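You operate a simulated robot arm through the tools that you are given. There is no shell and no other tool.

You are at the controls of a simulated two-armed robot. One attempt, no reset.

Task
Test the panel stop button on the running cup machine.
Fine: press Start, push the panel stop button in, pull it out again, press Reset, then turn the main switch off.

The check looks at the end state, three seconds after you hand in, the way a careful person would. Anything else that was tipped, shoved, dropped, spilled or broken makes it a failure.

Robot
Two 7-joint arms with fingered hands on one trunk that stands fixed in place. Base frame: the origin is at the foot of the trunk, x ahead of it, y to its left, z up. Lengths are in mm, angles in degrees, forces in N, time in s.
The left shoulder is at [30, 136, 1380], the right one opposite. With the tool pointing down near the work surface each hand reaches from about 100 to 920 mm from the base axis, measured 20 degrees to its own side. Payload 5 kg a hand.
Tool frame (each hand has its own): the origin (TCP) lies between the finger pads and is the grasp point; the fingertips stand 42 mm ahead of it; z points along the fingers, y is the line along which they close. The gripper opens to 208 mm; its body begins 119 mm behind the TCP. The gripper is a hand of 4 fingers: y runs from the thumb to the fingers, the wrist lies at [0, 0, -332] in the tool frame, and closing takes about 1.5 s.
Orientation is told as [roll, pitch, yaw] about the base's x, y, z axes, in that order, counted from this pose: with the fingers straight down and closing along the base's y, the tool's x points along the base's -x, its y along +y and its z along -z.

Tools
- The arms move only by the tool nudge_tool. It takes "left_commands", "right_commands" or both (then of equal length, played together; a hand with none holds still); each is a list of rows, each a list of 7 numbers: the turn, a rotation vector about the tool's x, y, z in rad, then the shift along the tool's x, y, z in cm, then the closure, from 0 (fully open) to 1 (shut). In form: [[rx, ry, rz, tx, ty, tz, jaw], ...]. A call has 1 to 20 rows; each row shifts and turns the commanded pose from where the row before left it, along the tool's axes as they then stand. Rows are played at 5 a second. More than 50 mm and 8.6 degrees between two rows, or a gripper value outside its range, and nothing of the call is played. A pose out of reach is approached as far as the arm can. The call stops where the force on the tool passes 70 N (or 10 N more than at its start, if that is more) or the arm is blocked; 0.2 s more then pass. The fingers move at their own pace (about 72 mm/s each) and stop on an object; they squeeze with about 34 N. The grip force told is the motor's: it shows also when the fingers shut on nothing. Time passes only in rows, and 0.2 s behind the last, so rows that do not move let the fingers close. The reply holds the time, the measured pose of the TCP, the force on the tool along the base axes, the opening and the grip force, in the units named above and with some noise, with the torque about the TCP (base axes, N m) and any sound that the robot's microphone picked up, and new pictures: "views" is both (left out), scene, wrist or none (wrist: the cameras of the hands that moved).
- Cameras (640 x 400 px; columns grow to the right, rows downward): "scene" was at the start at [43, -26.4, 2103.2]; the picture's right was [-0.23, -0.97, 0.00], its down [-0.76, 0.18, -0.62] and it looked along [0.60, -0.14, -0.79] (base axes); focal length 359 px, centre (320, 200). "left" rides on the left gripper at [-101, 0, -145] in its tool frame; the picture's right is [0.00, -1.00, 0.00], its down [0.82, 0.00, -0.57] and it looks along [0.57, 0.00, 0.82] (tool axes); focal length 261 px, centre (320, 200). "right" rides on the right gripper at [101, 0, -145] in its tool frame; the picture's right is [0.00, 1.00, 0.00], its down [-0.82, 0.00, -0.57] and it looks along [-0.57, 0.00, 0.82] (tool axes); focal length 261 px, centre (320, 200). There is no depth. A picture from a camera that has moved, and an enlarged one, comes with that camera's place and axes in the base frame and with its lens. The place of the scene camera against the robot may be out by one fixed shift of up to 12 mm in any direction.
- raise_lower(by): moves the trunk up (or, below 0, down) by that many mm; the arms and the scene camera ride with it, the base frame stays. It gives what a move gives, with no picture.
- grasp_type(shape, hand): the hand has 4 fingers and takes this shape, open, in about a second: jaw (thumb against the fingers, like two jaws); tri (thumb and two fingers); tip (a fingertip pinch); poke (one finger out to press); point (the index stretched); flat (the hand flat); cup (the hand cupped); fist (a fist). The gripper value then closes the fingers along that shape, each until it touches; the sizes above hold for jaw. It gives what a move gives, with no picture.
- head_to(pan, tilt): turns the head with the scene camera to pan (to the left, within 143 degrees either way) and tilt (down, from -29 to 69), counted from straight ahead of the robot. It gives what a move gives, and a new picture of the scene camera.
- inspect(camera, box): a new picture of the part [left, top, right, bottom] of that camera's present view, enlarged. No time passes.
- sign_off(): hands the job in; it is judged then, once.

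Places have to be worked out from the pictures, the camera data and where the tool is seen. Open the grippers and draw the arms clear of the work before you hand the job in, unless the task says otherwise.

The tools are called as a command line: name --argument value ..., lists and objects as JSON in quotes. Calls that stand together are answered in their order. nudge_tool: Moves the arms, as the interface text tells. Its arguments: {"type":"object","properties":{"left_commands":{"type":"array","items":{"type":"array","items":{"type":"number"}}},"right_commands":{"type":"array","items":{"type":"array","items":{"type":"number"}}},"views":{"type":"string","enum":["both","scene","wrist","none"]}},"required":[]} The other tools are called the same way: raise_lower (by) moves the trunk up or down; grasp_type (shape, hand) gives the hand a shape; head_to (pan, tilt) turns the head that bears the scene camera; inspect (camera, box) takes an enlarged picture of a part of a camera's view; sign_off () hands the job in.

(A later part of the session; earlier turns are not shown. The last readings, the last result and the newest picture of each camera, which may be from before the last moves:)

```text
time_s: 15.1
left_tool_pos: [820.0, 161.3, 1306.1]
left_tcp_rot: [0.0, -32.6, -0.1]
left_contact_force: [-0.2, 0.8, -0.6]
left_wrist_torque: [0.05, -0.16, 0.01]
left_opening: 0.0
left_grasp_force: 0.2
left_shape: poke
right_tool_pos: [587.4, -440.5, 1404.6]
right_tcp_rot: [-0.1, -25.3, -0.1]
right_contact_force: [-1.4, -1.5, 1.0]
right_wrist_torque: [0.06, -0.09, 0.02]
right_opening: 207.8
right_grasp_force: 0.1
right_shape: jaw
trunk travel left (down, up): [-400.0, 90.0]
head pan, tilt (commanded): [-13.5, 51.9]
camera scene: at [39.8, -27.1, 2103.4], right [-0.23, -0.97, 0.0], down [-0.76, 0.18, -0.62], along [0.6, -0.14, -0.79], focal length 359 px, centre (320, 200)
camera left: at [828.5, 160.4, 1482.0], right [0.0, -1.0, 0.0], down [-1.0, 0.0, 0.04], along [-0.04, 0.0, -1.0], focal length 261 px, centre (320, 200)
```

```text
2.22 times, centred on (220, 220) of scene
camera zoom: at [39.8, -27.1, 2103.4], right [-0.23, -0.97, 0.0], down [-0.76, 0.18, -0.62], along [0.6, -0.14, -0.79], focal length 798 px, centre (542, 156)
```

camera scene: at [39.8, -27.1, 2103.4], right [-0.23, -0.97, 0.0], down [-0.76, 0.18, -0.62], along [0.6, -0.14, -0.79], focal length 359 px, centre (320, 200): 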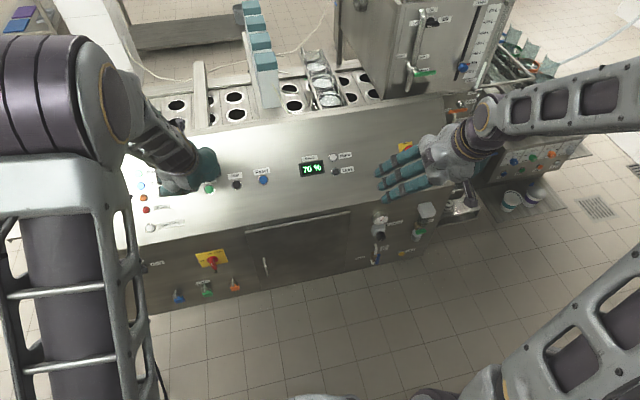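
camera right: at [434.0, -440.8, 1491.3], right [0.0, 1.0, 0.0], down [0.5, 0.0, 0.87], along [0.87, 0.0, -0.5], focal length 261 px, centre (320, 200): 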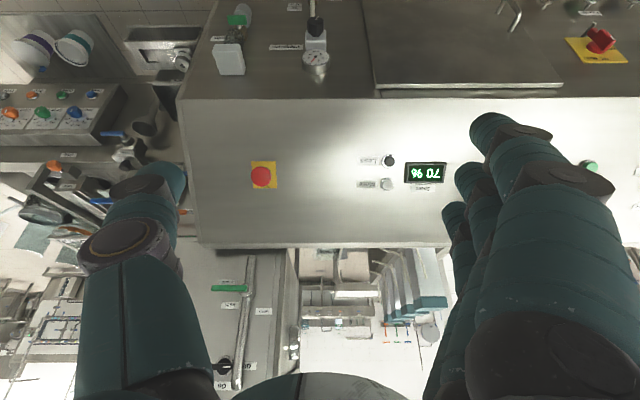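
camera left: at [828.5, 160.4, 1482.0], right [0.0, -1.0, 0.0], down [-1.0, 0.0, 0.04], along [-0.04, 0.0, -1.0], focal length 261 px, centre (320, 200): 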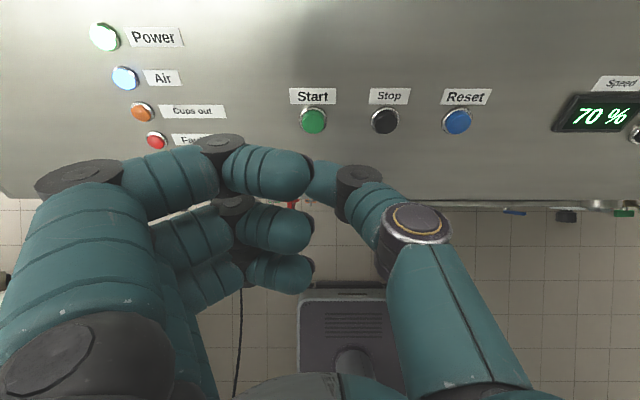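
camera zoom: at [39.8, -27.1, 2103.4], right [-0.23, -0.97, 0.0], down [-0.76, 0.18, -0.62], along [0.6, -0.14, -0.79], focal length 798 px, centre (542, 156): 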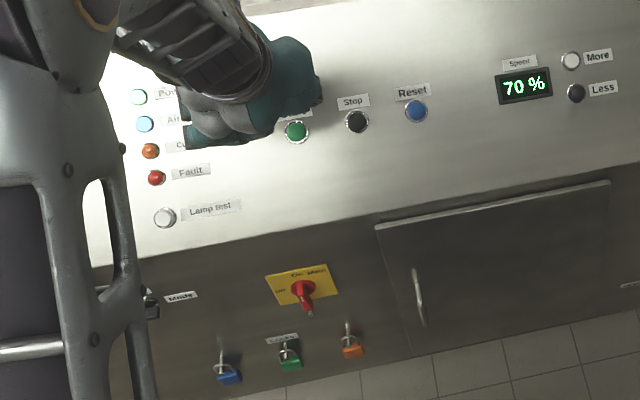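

I look at the conveyor area to see whether the machine is moving, and compare two instants.

inspect --camera "scene" --box '[100, 0, 400, 150]'

nudge_tool --right_commands '[[0, 0, 0, 0, 0, 0, 0], [0, 0, 0, 0, 0, 0, 0], [0, 0, 0, 0, 0, 0, 0]]' --views "none"

inspect --camera "scene" --box '[100, 0, 400, 150]'

```text
2.13 times, centred on (250, 75) of scene
camera zoom: at [39.8, -27.1, 2103.4], right [-0.23, -0.97, 0.0], down [-0.76, 0.18, -0.62], along [0.6, -0.14, -0.79], focal length 766 px, centre (469, 467)
```

zoom: 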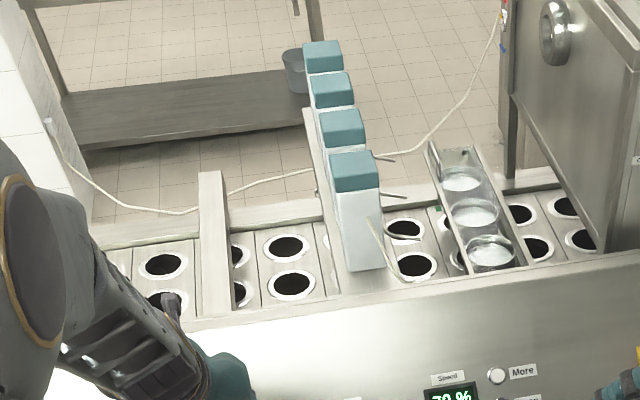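

```text
time_s: 15.9
left_tool_pos: [824.2, 161.9, 1304.5]
left_tcp_rot: [0.0, -32.5, -0.1]
left_contact_force: [-0.3, 0.5, -0.2]
left_wrist_torque: [0.0, 0.02, -0.01]
left_opening: 0.0
left_grasp_force: 0.0
left_shape: poke
right_tool_pos: [589.9, -439.0, 1402.7]
right_tcp_rot: [0.0, -25.2, -0.2]
right_contact_force: [1.0, -0.3, -0.4]
right_wrist_torque: [-0.01, 0.06, -0.01]
right_opening: 208.1
right_grasp_force: 0.1
right_shape: jaw
trunk travel left (down, up): [-400.0, 90.0]
head pan, tilt (commanded): [-13.5, 51.9]
```

```text
2.13 times, centred on (250, 75) of scene
camera zoom: at [44.0, -26.2, 2103.2], right [-0.23, -0.97, 0.0], down [-0.77, 0.18, -0.62], along [0.6, -0.14, -0.79], focal length 766 px, centre (469, 467)
```

zoom: 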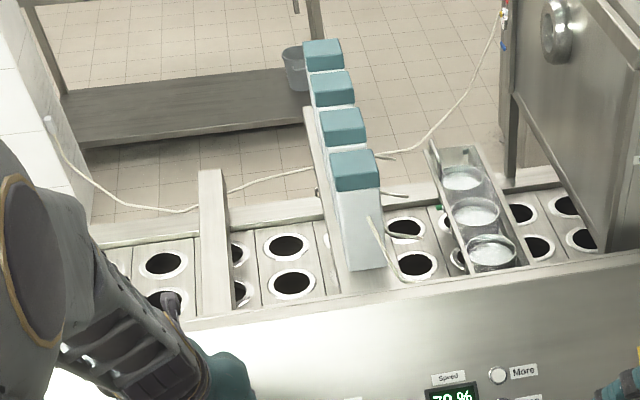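

No visible conveyor motion to judge by, but the Start click registered. The Stop mushroom cap is estimated at about (902, -568, 1172); I shape the right hand to poke and move it toward a standoff there.

grasp_type --hand "right" --shape "poke"

nudge_tool --right_commands '[[0, -0.14, 0, 0, 0, 0, 1], [0, 0, 0, -1.54, -1.7, 3.31, 1], [0, 0, 0, -1.54, -1.7, 3.31, 1], [0, 0, 0, -1.54, -1.7, 3.31, 1], [0, 0, 0, -1.54, -1.7, 3.31, 1], [0, 0, 0, 0, 0, 0, 1]]' --views "both"

```text
time_s: 16.8
left_tool_pos: [823.6, 161.8, 1305.2]
left_tcp_rot: [0.0, -32.6, -0.1]
left_contact_force: [-0.3, 0.5, 0.0]
left_wrist_torque: [0.0, 0.0, 0.0]
left_opening: 0.2
left_grasp_force: 0.0
left_shape: poke
right_tool_pos: [590.1, -439.4, 1402.9]
right_tcp_rot: [0.0, -25.2, 0.0]
right_contact_force: [-0.1, -0.2, 0.9]
right_wrist_torque: [-0.03, 0.0, -0.05]
right_opening: 0.1
right_grasp_force: 0.0
right_shape: poke
trunk travel left (down, up): [-400.0, 90.0]
head pan, tilt (commanded): [-13.5, 51.9]
```

```text
time_s: 18.2
left_tool_pos: [821.1, 163.3, 1306.4]
left_tcp_rot: [0.0, -32.6, 0.0]
left_contact_force: [-0.7, 0.2, 0.5]
left_wrist_torque: [-0.07, -0.07, -0.04]
left_opening: 0.0
left_grasp_force: 0.0
left_shape: poke
right_tool_pos: [712.6, -505.6, 1329.1]
right_tcp_rot: [0.0, -33.3, 0.0]
right_contact_force: [-1.9, 1.1, 0.7]
right_wrist_torque: [-0.06, -0.09, 0.0]
right_opening: 0.0
right_grasp_force: 0.1
right_shape: poke
trunk travel left (down, up): [-400.0, 90.0]
head pan, tilt (commanded): [-13.5, 51.9]
camera scene: at [39.8, -24.9, 2103.4], right [-0.23, -0.97, 0.0], down [-0.76, 0.18, -0.62], along [0.6, -0.15, -0.79], focal length 359 px, centre (320, 200)
camera right: at [547.9, -505.7, 1394.1], right [0.0, 1.0, 0.0], down [0.37, 0.0, 0.93], along [0.93, 0.0, -0.37], focal length 261 px, centre (320, 200)
```

scene: 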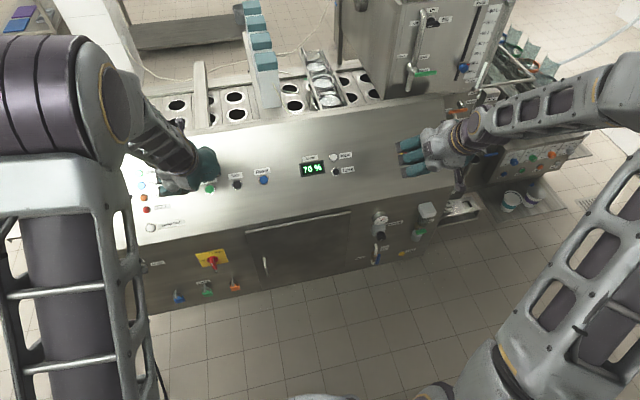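
right: 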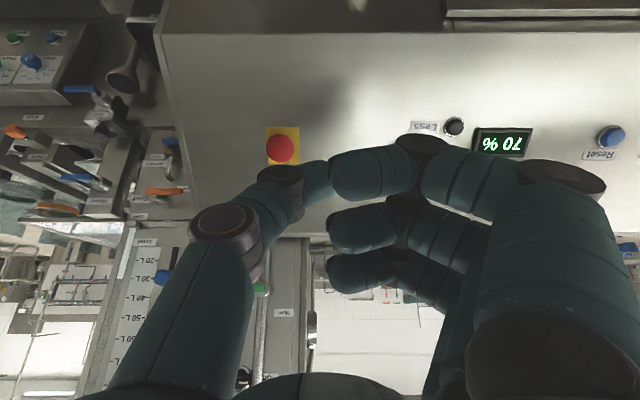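

The cap refines to about (907, -568, 1163); relative to the poke tip that is -66, -70 and +203 mm in tool axes. I close most of that distance, leaving ~50 mm.

nudge_tool --right_commands '[[0, 0, 0, -1.65, -1.75, 3.75, 1], [0, 0, 0, -1.65, -1.75, 3.75, 1], [0, 0, 0, -1.65, -1.75, 3.75, 1], [0, 0, 0, -1.65, -1.75, 3.75, 1], [0, 0, 0, 0, 0, 0, 1]]' --views "both"

inspect --camera "right" --box '[200, 60, 440, 210]'

inspect --camera "scene" --box '[360, 90, 500, 190]'

```text
time_s: 19.4
left_tool_pos: [820.2, 162.0, 1306.0]
left_tcp_rot: [0.0, -32.6, 0.0]
left_contact_force: [-1.1, 0.5, 0.2]
left_wrist_torque: [-0.1, -0.11, -0.07]
left_opening: 0.0
left_grasp_force: 0.1
left_shape: poke
right_tool_pos: [849.5, -573.2, 1240.4]
right_tcp_rot: [0.0, -33.3, 0.0]
right_contact_force: [-1.2, -0.2, 0.8]
right_wrist_torque: [-0.06, -0.04, -0.02]
right_opening: 0.0
right_grasp_force: 0.0
right_shape: poke
trunk travel left (down, up): [-400.0, 90.0]
head pan, tilt (commanded): [-13.5, 51.9]
camera scene: at [39.5, -24.9, 2103.5], right [-0.23, -0.97, 0.0], down [-0.76, 0.18, -0.62], along [0.6, -0.15, -0.79], focal length 359 px, centre (320, 200)
camera right: at [685.3, -571.9, 1305.7], right [0.01, 1.0, 0.0], down [0.37, 0.0, 0.93], along [0.93, 0.0, -0.37], focal length 261 px, centre (320, 200)
```

scene: 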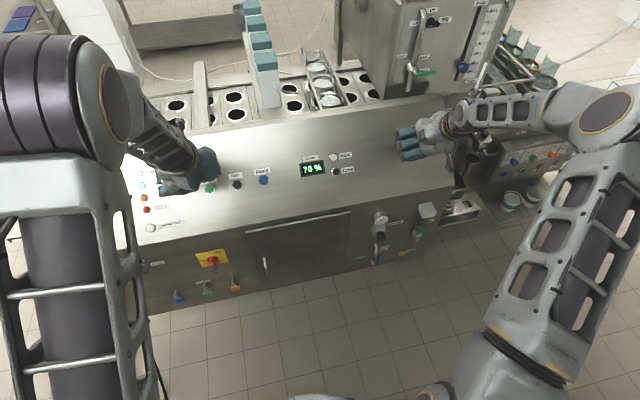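
right: 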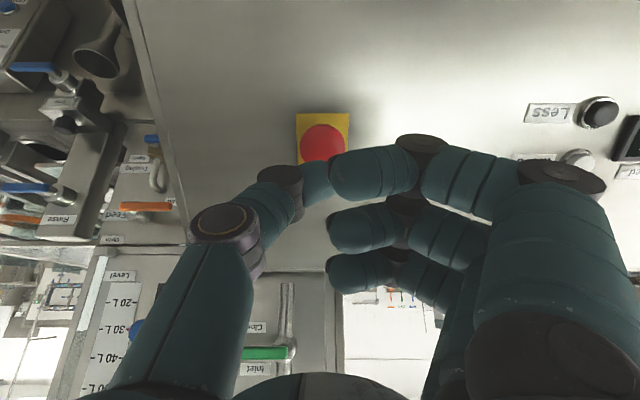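

```text
2.67 times, centred on (320, 135) of right
camera zoom: at [685.3, -571.9, 1305.7], right [0.01, 1.0, 0.0], down [0.37, 0.0, 0.93], along [0.93, 0.0, -0.37], focal length 695 px, centre (320, 373)
```

zoom: 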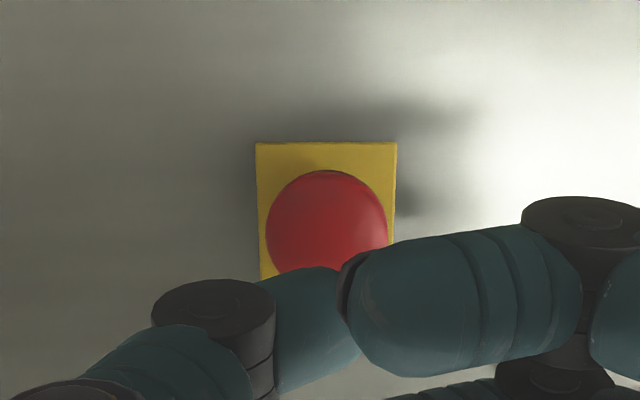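

```text
4.00 times, centred on (430, 140) of scene
camera zoom: at [39.5, -24.9, 2103.5], right [-0.23, -0.97, 0.0], down [-0.76, 0.18, -0.62], along [0.6, -0.15, -0.79], focal length 1437 px, centre (-120, 440)
```

zoom: 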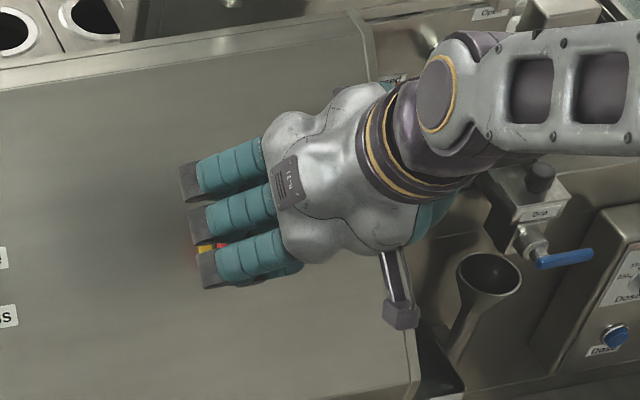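

The cap is nearly straight ahead, about 60 mm beyond the tip. I go 40 mm closer.

nudge_tool --right_commands '[[0, 0, 0, 0, -0.2, 1.5, 1], [0, 0, 0, 0, -0.1, 1.5, 1], [0, 0, 0, 0, 0, 1.0, 1], [0, 0, 0, 0, 0, 0, 1]]' --views "wrist"

inspect --camera "right" --box '[200, 60, 440, 210]'

```text
time_s: 20.4
left_tool_pos: [822.7, 161.9, 1305.1]
left_tcp_rot: [0.0, -32.5, -0.1]
left_contact_force: [-0.2, 0.8, 0.5]
left_wrist_torque: [0.03, -0.03, 0.01]
left_opening: 0.2
left_grasp_force: 0.1
left_shape: poke
right_tool_pos: [872.2, -578.8, 1203.7]
right_tcp_rot: [0.0, -33.2, -0.1]
right_contact_force: [0.9, -0.5, 0.2]
right_wrist_torque: [-0.03, 0.0, 0.0]
right_opening: 0.0
right_grasp_force: 0.1
right_shape: poke
trunk travel left (down, up): [-400.0, 90.0]
head pan, tilt (commanded): [-13.5, 51.9]
camera right: at [707.6, -578.2, 1269.2], right [0.0, 1.0, 0.0], down [0.37, 0.0, 0.93], along [0.93, 0.0, -0.37], focal length 261 px, centre (320, 200)
```

right: 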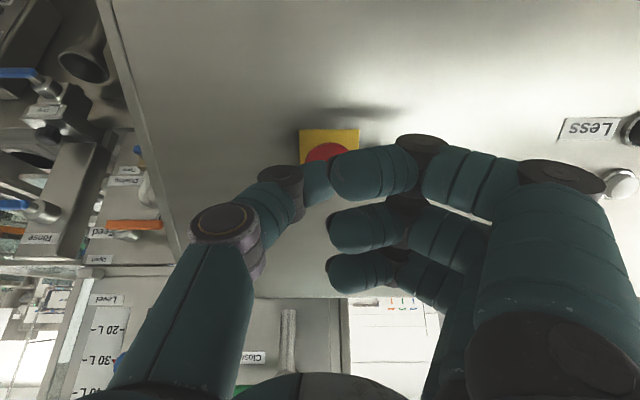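

```text
2.67 times, centred on (320, 135) of right
camera zoom: at [707.6, -578.2, 1269.2], right [0.0, 1.0, 0.0], down [0.37, 0.0, 0.93], along [0.93, 0.0, -0.37], focal length 695 px, centre (320, 373)
```

zoom: 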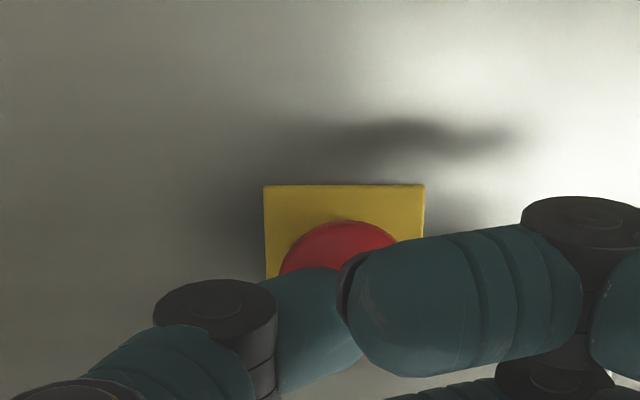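

The cap is centred behind the fingertip. I press on in 4 mm rows, watching force and clicks.

nudge_tool --right_commands '[[0, 0, 0, 0, 0, 0.5, 1], [0, 0, 0, 0, 0, 0.5, 1], [0, 0, 0, 0, 0, 0.4, 1], [0, 0, 0, 0, 0, 0.4, 1], [0, 0, 0, 0, 0, 0, 1]]' --views "wrist"

inspect --camera "right" --box '[200, 60, 440, 210]'

```text
time_s: 21.6
left_tool_pos: [817.5, 163.3, 1307.6]
left_tcp_rot: [0.1, -32.7, 0.0]
left_contact_force: [-0.3, 0.0, 0.2]
left_wrist_torque: [-0.04, -0.02, 0.01]
left_opening: 0.0
left_grasp_force: 0.0
left_shape: poke
right_tool_pos: [878.2, -581.7, 1195.3]
right_tcp_rot: [-0.2, -33.5, 0.0]
right_contact_force: [-33.0, -17.9, 43.1]
right_wrist_torque: [0.01, -0.37, -0.19]
right_opening: 0.2
right_grasp_force: 0.1
right_shape: poke
trunk travel left (down, up): [-400.0, 90.0]
head pan, tilt (commanded): [-13.5, 51.9]
camera right: at [712.8, -580.5, 1258.7], right [0.01, 1.0, 0.0], down [0.37, 0.0, 0.93], along [0.93, -0.01, -0.37], focal length 261 px, centre (320, 200)
```

right: 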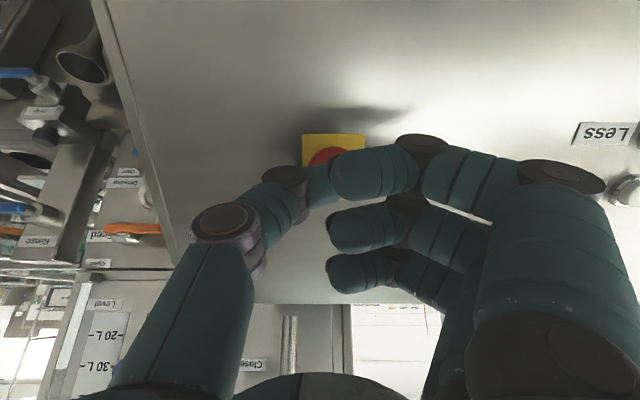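

```text
2.67 times, centred on (320, 135) of right
camera zoom: at [712.8, -580.5, 1258.7], right [0.01, 1.0, 0.0], down [0.37, 0.0, 0.93], along [0.93, -0.01, -0.37], focal length 695 px, centre (320, 373)
```

zoom: 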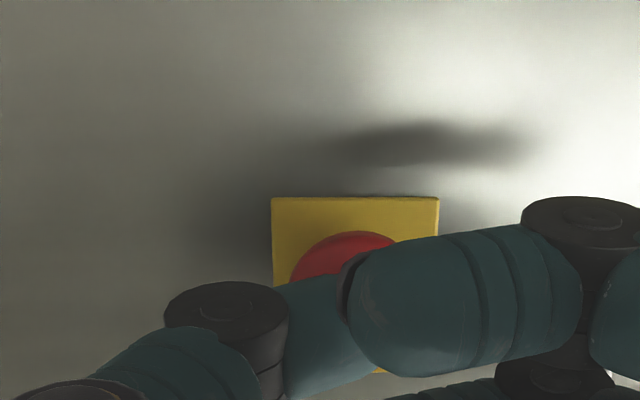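

About 57 N now but no click yet, so the mushroom is stiff or only part-way in. I push a little further along the panel normal, still under the 70 N stop.

nudge_tool --right_commands '[[0, 0, 0, -0.05, 0.1, 0.2, 1], [0, 0, 0, -0.05, 0.1, 0.2, 1], [0, 0, 0, 0, 0, 0, 1]]' --views "wrist"

inspect --camera "right" --box '[200, 60, 440, 210]'

```text
time_s: 22.4
left_tool_pos: [818.8, 161.2, 1309.1]
left_tcp_rot: [0.0, -32.8, -0.1]
left_contact_force: [0.4, -0.1, 0.0]
left_wrist_torque: [-0.03, 0.0, 0.03]
left_opening: 0.0
left_grasp_force: 0.0
left_shape: poke
right_tool_pos: [879.1, -579.5, 1188.8]
right_tcp_rot: [0.0, -33.5, -0.2]
right_contact_force: [-39.6, -16.7, 38.9]
right_wrist_torque: [0.33, -0.18, 0.26]
right_opening: 0.0
right_grasp_force: 0.1
right_shape: poke
trunk travel left (down, up): [-400.0, 90.0]
head pan, tilt (commanded): [-13.5, 51.9]
camera right: at [714.8, -578.4, 1254.6], right [0.01, 1.0, 0.0], down [0.37, 0.0, 0.93], along [0.93, -0.01, -0.37], focal length 261 px, centre (320, 200)
```

right: 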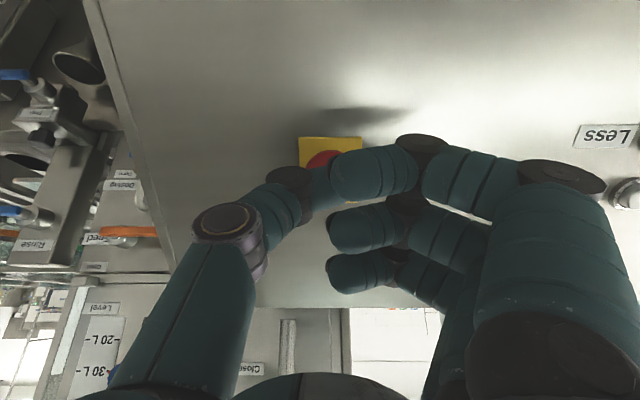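

```text
2.67 times, centred on (320, 135) of right
camera zoom: at [714.8, -578.4, 1254.6], right [0.01, 1.0, 0.0], down [0.37, 0.0, 0.93], along [0.93, -0.01, -0.37], focal length 695 px, centre (320, 373)
```

zoom: 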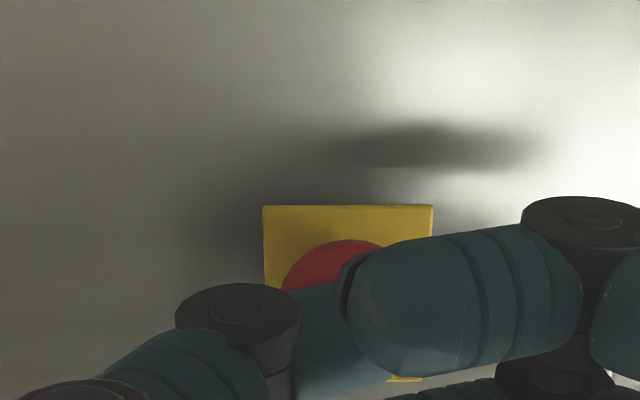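

Force is ~58 N, and the thumb is visibly bending under the load rather than the push going straight in. I back off to the same place as the earlier view to compare whether the mushroom stayed in.

nudge_tool --right_commands '[[0, 0, 0, 0, 0, -0.6, 1], [0, 0, 0, 0, 0, -1.0, 1], [0, 0, 0, 0, 0, -1.0, 1], [0, 0, 0, 0, 0, -1.5, 1], [0, 0, 0, 0, 0, -2.0, 1], [0, 0, 0, 0, 0, 0, 1]]' --views "wrist"

inspect --camera "right" --box '[200, 60, 440, 210]'

```text
time_s: 23.8
left_tool_pos: [824.2, 161.5, 1304.7]
left_tcp_rot: [0.2, -32.5, -0.1]
left_contact_force: [-0.3, -0.2, -0.1]
left_wrist_torque: [0.06, 0.0, 0.02]
left_opening: 0.1
left_grasp_force: 0.1
left_shape: poke
right_tool_pos: [852.0, -578.1, 1234.0]
right_tcp_rot: [0.1, -33.2, -0.1]
right_contact_force: [-0.8, -0.9, 0.2]
right_wrist_torque: [0.04, -0.01, 0.05]
right_opening: 0.1
right_grasp_force: 0.0
right_shape: poke
trunk travel left (down, up): [-400.0, 90.0]
head pan, tilt (commanded): [-13.5, 51.9]
camera right: at [687.3, -577.2, 1300.1], right [0.0, 1.0, 0.0], down [0.37, -0.01, 0.93], along [0.93, 0.0, -0.37], focal length 261 px, centre (320, 200)
```

right: 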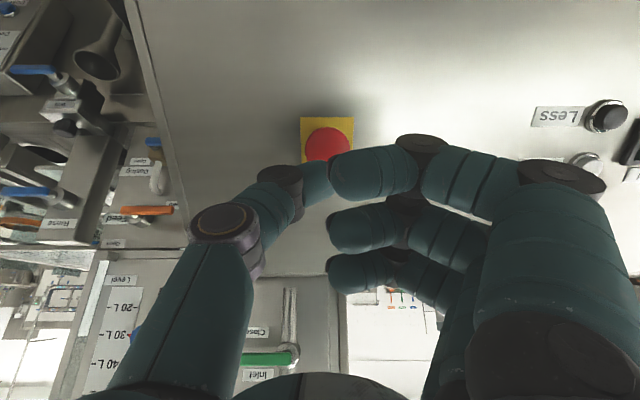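

```text
2.67 times, centred on (320, 135) of right
camera zoom: at [687.3, -577.2, 1300.1], right [0.0, 1.0, 0.0], down [0.37, -0.01, 0.93], along [0.93, 0.0, -0.37], focal length 695 px, centre (320, 373)
```

zoom: 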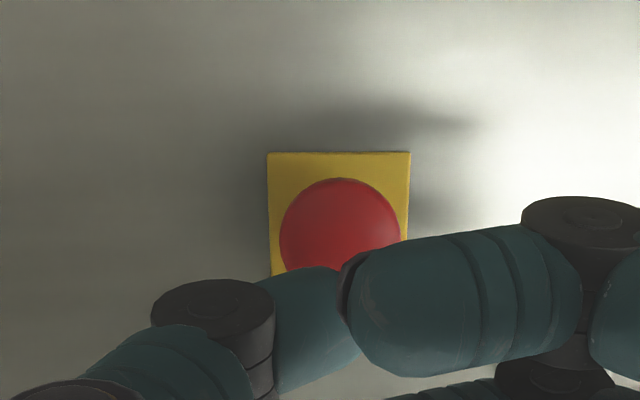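

The mushroom looks sprung back out (gap to plate unchanged, no click). The bent poke fingers are too soft for it, so I back off a bit and try the fist shape.

nudge_tool --right_commands '[[0, 0, 0, 0, 0, -3, 1], [0, 0, 0, 0, 0, -3, 1]]' --views "none"

grasp_type --hand "right" --shape "fist"

inspect --camera "right" --box '[0, 0, 640, 400]'

inspect --camera "scene" --box '[360, 90, 500, 190]'

```text
time_s: 24.4
left_tool_pos: [822.1, 161.9, 1306.2]
left_tcp_rot: [-0.1, -32.6, 0.0]
left_contact_force: [-0.7, 0.8, 0.2]
left_wrist_torque: [0.01, -0.06, -0.02]
left_opening: 0.1
left_grasp_force: 0.0
left_shape: poke
right_tool_pos: [818.1, -577.2, 1284.9]
right_tcp_rot: [-0.1, -33.3, 0.0]
right_contact_force: [-0.2, 0.9, -0.1]
right_wrist_torque: [-0.05, -0.11, -0.01]
right_opening: 0.0
right_grasp_force: 0.1
right_shape: poke
trunk travel left (down, up): [-400.0, 90.0]
head pan, tilt (commanded): [-13.5, 51.9]
```

```text
time_s: 25.3
left_tool_pos: [823.3, 161.4, 1305.1]
left_tcp_rot: [0.0, -32.4, -0.1]
left_contact_force: [-0.2, 0.3, 0.8]
left_wrist_torque: [-0.02, 0.02, 0.0]
left_opening: 0.0
left_grasp_force: 0.1
left_shape: poke
right_tool_pos: [819.1, -580.1, 1283.9]
right_tcp_rot: [0.0, -33.3, -0.1]
right_contact_force: [0.1, -0.9, 0.5]
right_wrist_torque: [0.05, 0.02, 0.02]
right_opening: 0.1
right_grasp_force: 0.0
right_shape: fist
trunk travel left (down, up): [-400.0, 90.0]
head pan, tilt (commanded): [-13.5, 51.9]
```

```text
1.00 times, centred on (320, 200) of right (not enlarged: the box is as wide or as high as the picture)
camera zoom: at [654.4, -578.1, 1350.3], right [0.0, 1.0, 0.0], down [0.37, 0.0, 0.93], along [0.93, 0.0, -0.37], focal length 261 px, centre (320, 200)
```

zoom: 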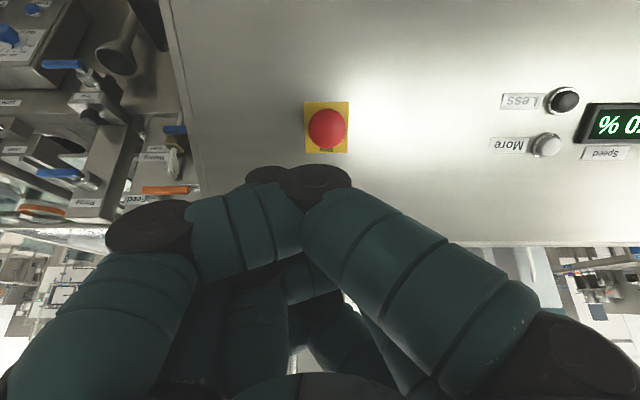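

```text
4.00 times, centred on (430, 140) of scene
camera zoom: at [42.9, -26.5, 2103.2], right [-0.23, -0.97, 0.0], down [-0.76, 0.18, -0.62], along [0.6, -0.14, -0.79], focal length 1437 px, centre (-120, 440)
```

zoom: 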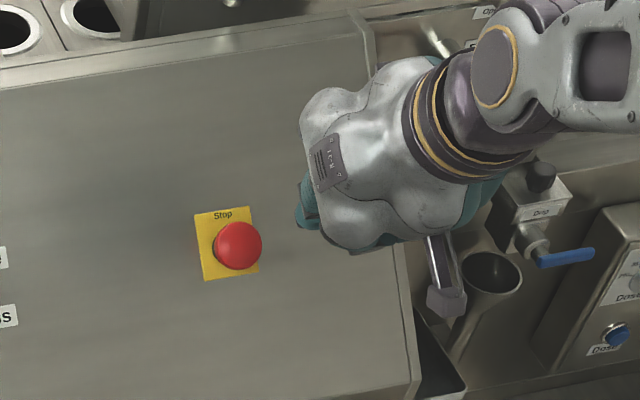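

The scene camera now has a clear view of the mushroom. I zoom both cameras on it to measure how far the cap stands out.

inspect --camera "scene" --box '[398, 136, 438, 166]'

inspect --camera "right" --box '[290, 85, 370, 165]'

```text
13.33 times, centred on (418, 151) of scene
camera zoom: at [42.9, -26.5, 2103.2], right [-0.23, -0.97, 0.0], down [-0.76, 0.18, -0.62], along [0.6, -0.14, -0.79], focal length 4789 px, centre (-987, 853)
```

zoom: 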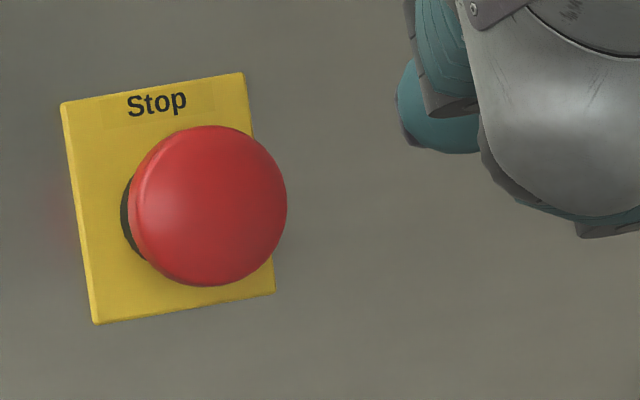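

```text
5.00 times, centred on (330, 125) of right
camera zoom: at [654.4, -578.1, 1350.3], right [0.0, 1.0, 0.0], down [0.37, 0.0, 0.93], along [0.93, 0.0, -0.37], focal length 1303 px, centre (270, 575)
```

zoom: 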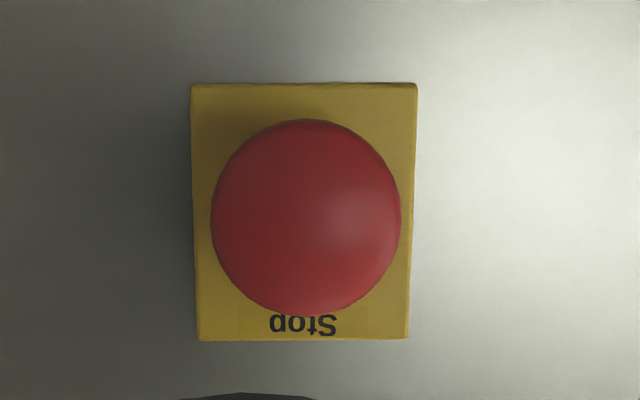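

The cap's rim now measures about 27 mm off the panel, too close to the earlier estimate to tell latched from unlatched. I approach again with the fist knuckle, which is stiffer, stopping ~45 mm short to check alignment.

nudge_tool --right_commands '[[0, 0, 0, -0.2, 0.4, 2.7, 1], [0, 0, 0, -0.2, 0.4, 2.7, 1], [0, 0, 0, -0.2, 0.4, 2.7, 1], [0, 0, 0, 0, 0, 0, 1]]' --views "both"

inspect --camera "right" --box '[200, 80, 440, 230]'

inspect --camera "scene" --box '[380, 110, 480, 180]'

```text
time_s: 26.3
left_tool_pos: [823.2, 161.4, 1305.2]
left_tcp_rot: [0.0, -32.5, -0.1]
left_contact_force: [0.9, -0.2, 0.7]
left_wrist_torque: [0.0, -0.01, 0.03]
left_opening: 0.0
left_grasp_force: 0.1
left_shape: poke
right_tool_pos: [867.4, -565.9, 1219.5]
right_tcp_rot: [0.0, -33.2, -0.2]
right_contact_force: [0.0, -0.2, -0.6]
right_wrist_torque: [0.01, -0.01, -0.04]
right_opening: 0.0
right_grasp_force: 0.1
right_shape: fist
trunk travel left (down, up): [-400.0, 90.0]
head pan, tilt (commanded): [-13.5, 51.9]
camera scene: at [42.4, -26.6, 2103.3], right [-0.23, -0.97, 0.0], down [-0.76, 0.18, -0.62], along [0.6, -0.14, -0.79], focal length 359 px, centre (320, 200)
camera right: at [703.4, -566.0, 1285.6], right [0.01, 1.0, 0.0], down [0.37, 0.0, 0.93], along [0.93, 0.0, -0.37], focal length 261 px, centre (320, 200)
```

scene: 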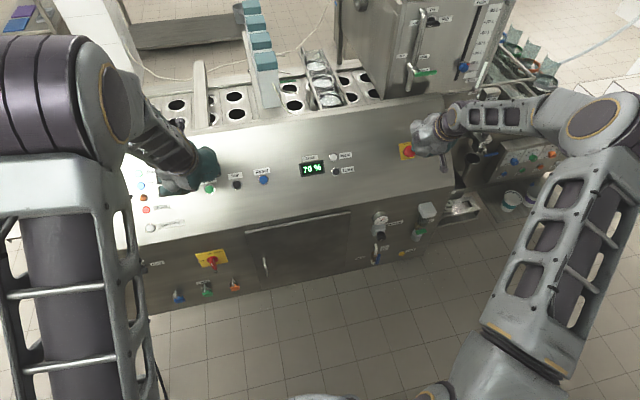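
right: 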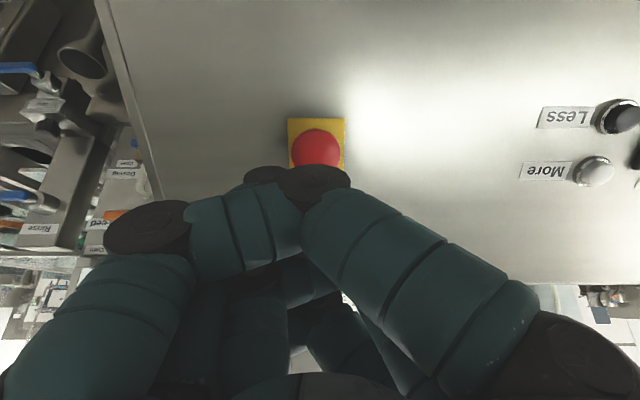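

```text
2.67 times, centred on (320, 155) of right
camera zoom: at [703.4, -566.0, 1285.6], right [0.01, 1.0, 0.0], down [0.37, 0.0, 0.93], along [0.93, 0.0, -0.37], focal length 695 px, centre (320, 320)
```

zoom: 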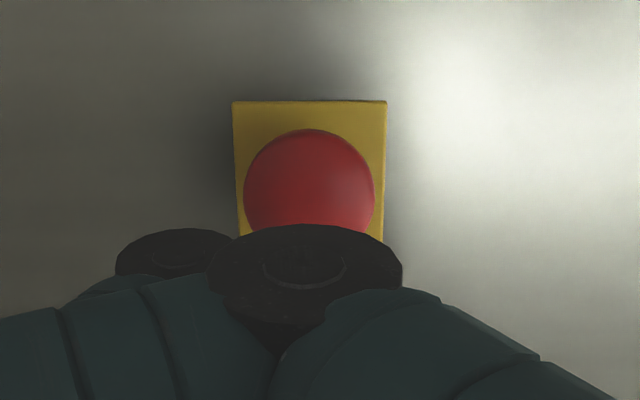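

```text
5.71 times, centred on (430, 145) of scene
camera zoom: at [42.4, -26.6, 2103.3], right [-0.23, -0.97, 0.0], down [-0.76, 0.18, -0.62], along [0.6, -0.14, -0.79], focal length 2052 px, centre (-309, 514)
```

zoom: 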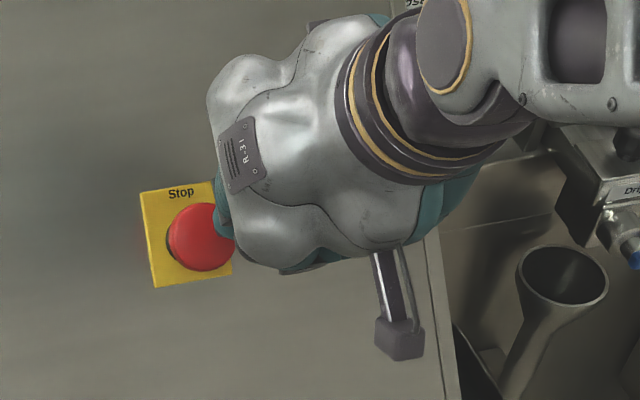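

The knuckle lines up below the cap in view. I advance 30 mm more and re-check.

nudge_tool --right_commands '[[0, 0, 0, 0, 0, 1.5, 1], [0, 0, 0, 0, 0, 1.5, 1], [0, 0, 0, 0, 0, 0, 1]]' --views "wrist"

inspect --camera "right" --box '[200, 80, 440, 230]'

inspect --camera "scene" --box '[380, 110, 480, 180]'

```text
time_s: 27.1
left_tool_pos: [822.0, 162.0, 1305.5]
left_tcp_rot: [0.0, -32.5, -0.1]
left_contact_force: [0.0, 0.7, 0.0]
left_wrist_torque: [-0.01, -0.01, -0.02]
left_opening: 0.0
left_grasp_force: 0.1
left_shape: poke
right_tool_pos: [884.0, -566.5, 1195.4]
right_tcp_rot: [0.1, -33.2, 0.0]
right_contact_force: [0.3, -0.2, 0.2]
right_wrist_torque: [0.01, 0.0, 0.03]
right_opening: 0.1
right_grasp_force: 0.1
right_shape: fist
trunk travel left (down, up): [-400.0, 90.0]
head pan, tilt (commanded): [-13.5, 51.9]
camera right: at [720.5, -566.0, 1261.4], right [0.0, 1.0, 0.0], down [0.37, 0.0, 0.93], along [0.93, 0.0, -0.37], focal length 261 px, centre (320, 200)
```

right: 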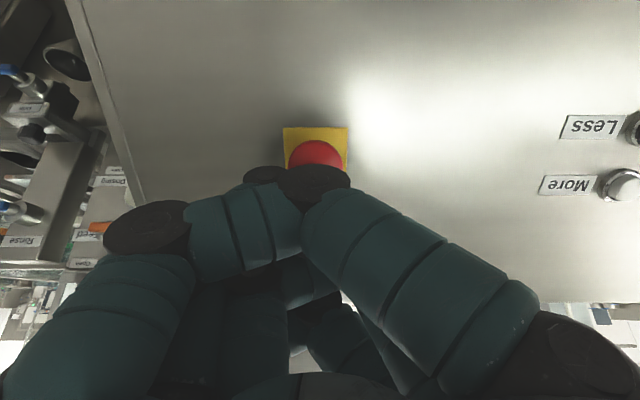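

```text
2.67 times, centred on (320, 155) of right
camera zoom: at [720.5, -566.0, 1261.4], right [0.0, 1.0, 0.0], down [0.37, 0.0, 0.93], along [0.93, 0.0, -0.37], focal length 695 px, centre (320, 320)
```

zoom: 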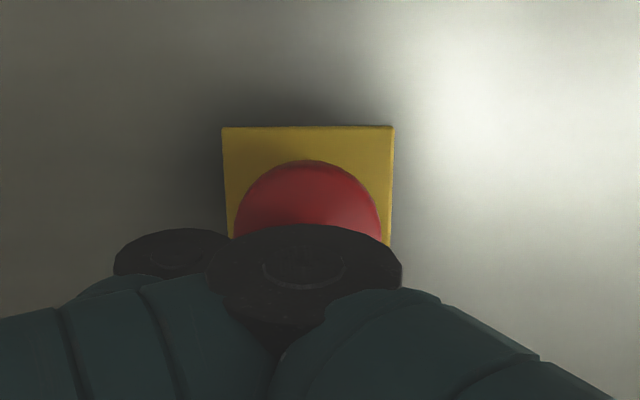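

```text
5.71 times, centred on (430, 145) of scene
camera zoom: at [42.4, -26.2, 2103.3], right [-0.23, -0.97, 0.0], down [-0.76, 0.18, -0.62], along [0.6, -0.14, -0.79], focal length 2052 px, centre (-309, 514)
```

zoom: 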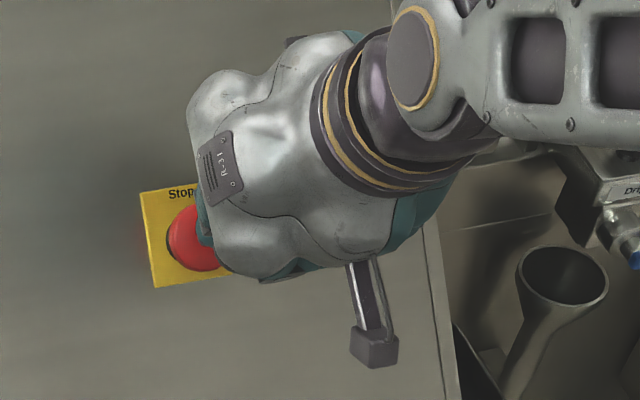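

Still clear of the cap. I continue in 5 mm rows to contact.

nudge_tool --right_commands '[[0, 0, 0, 0, 0, 0.5, 1], [0, 0, 0, 0, 0, 0.5, 1], [0, 0, 0, 0, 0, 0.5, 1], [0, 0, 0, 0, 0, 0.4, 1], [0, 0, 0, 0, 0, 0, 1]]' --views "wrist"

inspect --camera "right" --box '[200, 80, 440, 230]'

```text
time_s: 28.3
left_tool_pos: [820.3, 163.1, 1307.5]
left_tcp_rot: [0.0, -32.7, 0.0]
left_contact_force: [-0.3, 0.2, 0.5]
left_wrist_torque: [0.03, 0.04, 0.0]
left_opening: 0.3
left_grasp_force: 0.1
left_shape: poke
right_tool_pos: [891.9, -567.2, 1184.0]
right_tcp_rot: [0.0, -33.4, -0.1]
right_contact_force: [-21.8, -11.9, 24.7]
right_wrist_torque: [0.0, -0.06, -0.11]
right_opening: 0.0
right_grasp_force: 0.0
right_shape: fist
trunk travel left (down, up): [-400.0, 90.0]
head pan, tilt (commanded): [-13.5, 51.9]
camera right: at [726.8, -566.7, 1249.2], right [0.01, 1.0, 0.0], down [0.37, 0.0, 0.93], along [0.93, 0.0, -0.37], focal length 261 px, centre (320, 200)
```

right: 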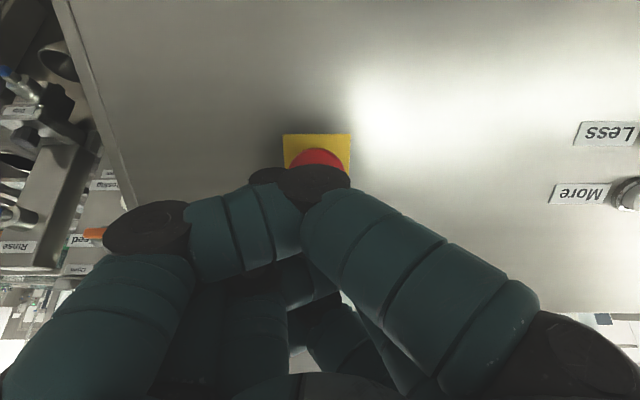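

```text
2.67 times, centred on (320, 155) of right
camera zoom: at [726.8, -566.7, 1249.2], right [0.01, 1.0, 0.0], down [0.37, 0.0, 0.93], along [0.93, 0.0, -0.37], focal length 695 px, centre (320, 320)
```

zoom: 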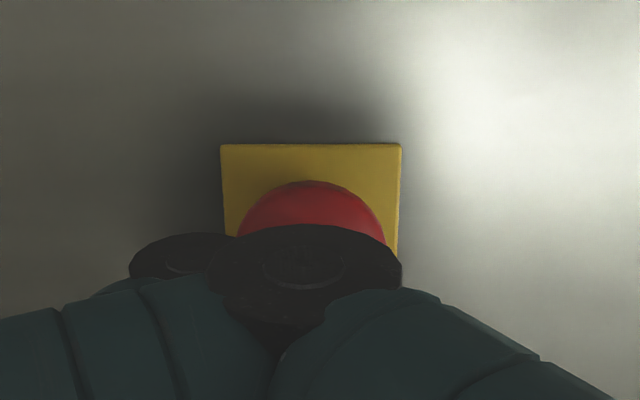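

Contact at ~35 N; I keep pushing gently along the panel normal, looking for the click.

nudge_tool --right_commands '[[0, 0, 0, -0.06, 0, 0.3, 1], [0, 0, 0, -0.06, 0, 0.3, 1], [0, 0, 0, -0.06, 0, 0.3, 1], [0, 0, 0, 0, 0, 0, 1]]' --views "wrist"

inspect --camera "right" --box '[200, 80, 440, 230]'

```text
time_s: 29.3
left_tool_pos: [815.6, 163.3, 1309.8]
left_tcp_rot: [0.0, -32.9, 0.0]
left_contact_force: [-0.5, -0.2, 0.5]
left_wrist_torque: [-0.04, -0.01, 0.02]
left_opening: 0.0
left_grasp_force: 0.0
left_shape: poke
right_tool_pos: [895.4, -567.9, 1180.5]
right_tcp_rot: [-0.1, -33.5, 0.0]
right_contact_force: [-47.4, -20.3, 37.7]
right_wrist_torque: [-0.09, -0.42, -0.24]
right_opening: 0.0
right_grasp_force: 0.1
right_shape: fist
trunk travel left (down, up): [-400.0, 90.0]
head pan, tilt (commanded): [-13.5, 51.9]
camera right: at [730.5, -566.8, 1245.2], right [0.01, 1.0, 0.0], down [0.37, 0.0, 0.93], along [0.93, -0.01, -0.37], focal length 261 px, centre (320, 200)
```

right: 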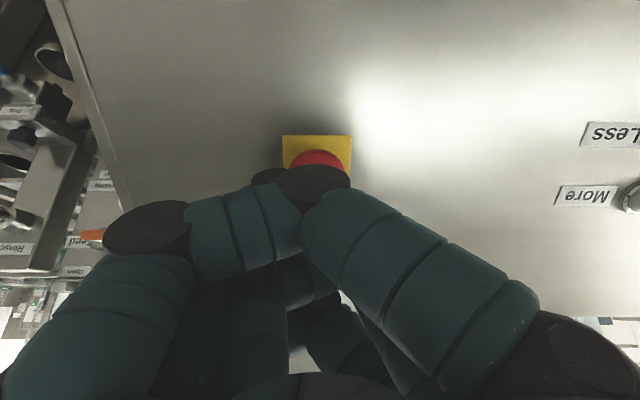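

```text
2.67 times, centred on (320, 155) of right
camera zoom: at [730.5, -566.8, 1245.2], right [0.01, 1.0, 0.0], down [0.37, 0.0, 0.93], along [0.93, -0.01, -0.37], focal length 695 px, centre (320, 320)
```

zoom: 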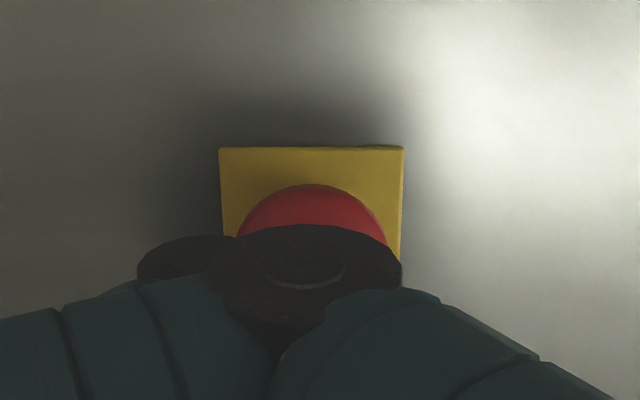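

I've reached ~64 N with no click, and working through the views, the cap stands ~6 mm lower than before my first push and no longer moves, so it may already be latched in. I back off slightly and check the fault lamp for confirmation.

nudge_tool --right_commands '[[0, 0, 0, 0, 0, -0.9, 1], [0, 0, 0, 0, 0, -1.5, 1], [0, 0, 0, 0, 0, -3, 1], [0, 0, 0, 0, 0, -4, 1], [0, 0, 0, 0, 0, 0, 1]]' --views "both"

inspect --camera "scene" --box '[120, 160, 230, 240]'

inspect --camera "scene" --box '[398, 136, 438, 166]'

inspect --camera "left" --box '[0, 0, 640, 400]'

```text
time_s: 30.5
left_tool_pos: [825.1, 162.2, 1303.7]
left_tcp_rot: [0.1, -32.4, -0.1]
left_contact_force: [1.7, 0.4, -0.9]
left_wrist_torque: [0.01, 0.07, 0.0]
left_opening: 0.0
left_grasp_force: 0.1
left_shape: poke
right_tool_pos: [853.5, -566.0, 1248.8]
right_tcp_rot: [0.1, -33.1, -0.1]
right_contact_force: [1.0, -0.2, -1.4]
right_wrist_torque: [0.06, 0.08, 0.02]
right_opening: 0.0
right_grasp_force: 0.2
right_shape: fist
trunk travel left (down, up): [-400.0, 90.0]
head pan, tilt (commanded): [-13.5, 51.9]
camera scene: at [46.9, -26.6, 2103.0], right [-0.23, -0.97, 0.0], down [-0.77, 0.18, -0.62], along [0.6, -0.14, -0.79], focal length 359 px, centre (320, 200)
camera right: at [687.8, -565.1, 1315.5], right [0.0, 1.0, 0.0], down [0.38, 0.0, 0.93], along [0.93, 0.0, -0.38], focal length 261 px, centre (320, 200)
```

scene: 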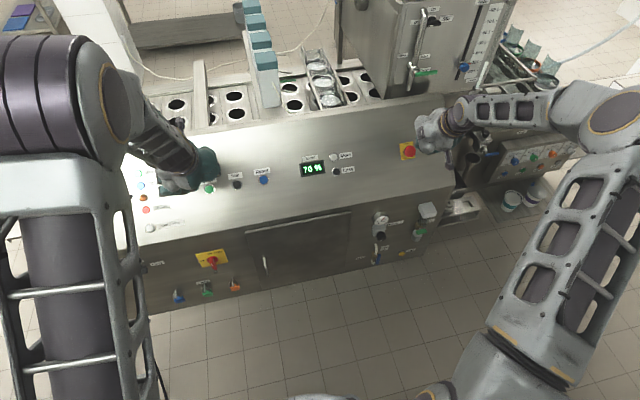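
right: 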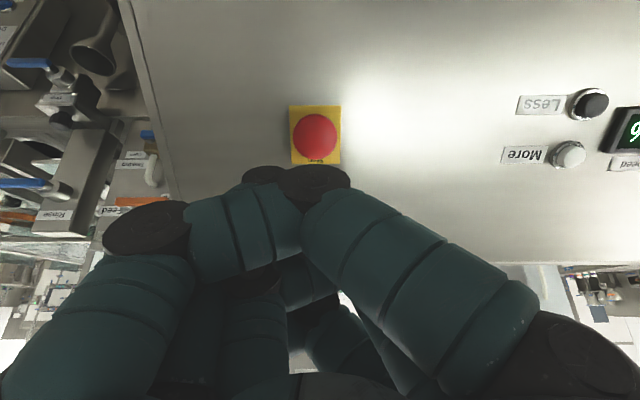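

```text
5.00 times, centred on (175, 200) of scene
camera zoom: at [46.9, -26.6, 2103.0], right [-0.23, -0.97, 0.0], down [-0.77, 0.18, -0.62], along [0.6, -0.14, -0.79], focal length 1796 px, centre (1045, 200)
```

zoom: 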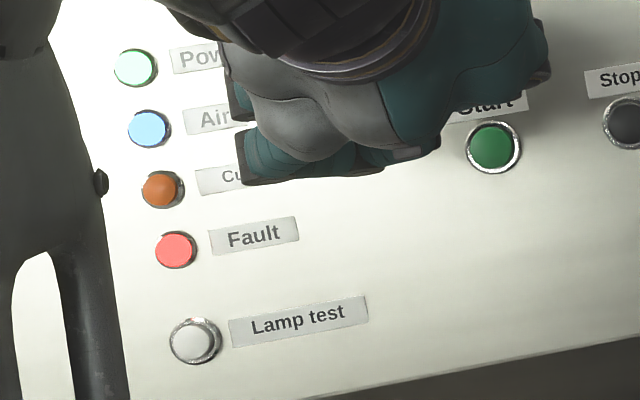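

```text
13.33 times, centred on (418, 151) of scene
camera zoom: at [46.9, -26.6, 2103.0], right [-0.23, -0.97, 0.0], down [-0.77, 0.18, -0.62], along [0.6, -0.14, -0.79], focal length 4789 px, centre (-987, 853)
```

zoom: 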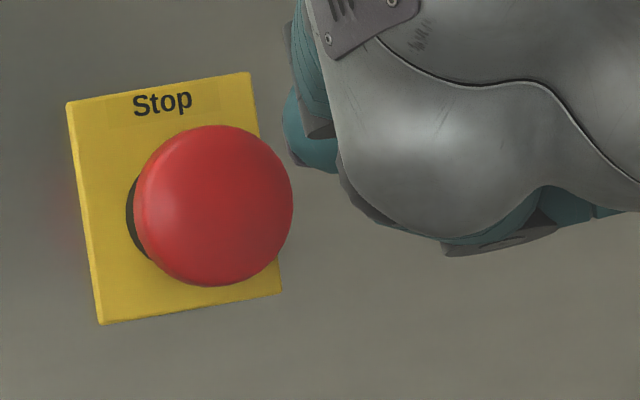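

```text
1.00 times, centred on (320, 200) of left (not enlarged: the box is as wide or as high as the picture)
camera zoom: at [834.2, 161.9, 1479.0], right [0.0, -1.0, 0.0], down [-1.0, 0.0, 0.04], along [-0.04, 0.0, -1.0], focal length 261 px, centre (320, 200)
```

zoom: 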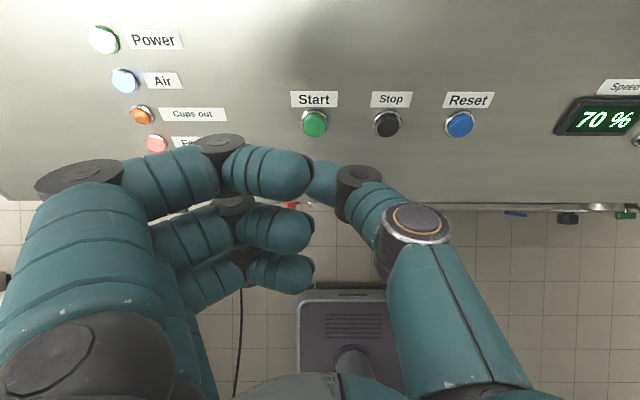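

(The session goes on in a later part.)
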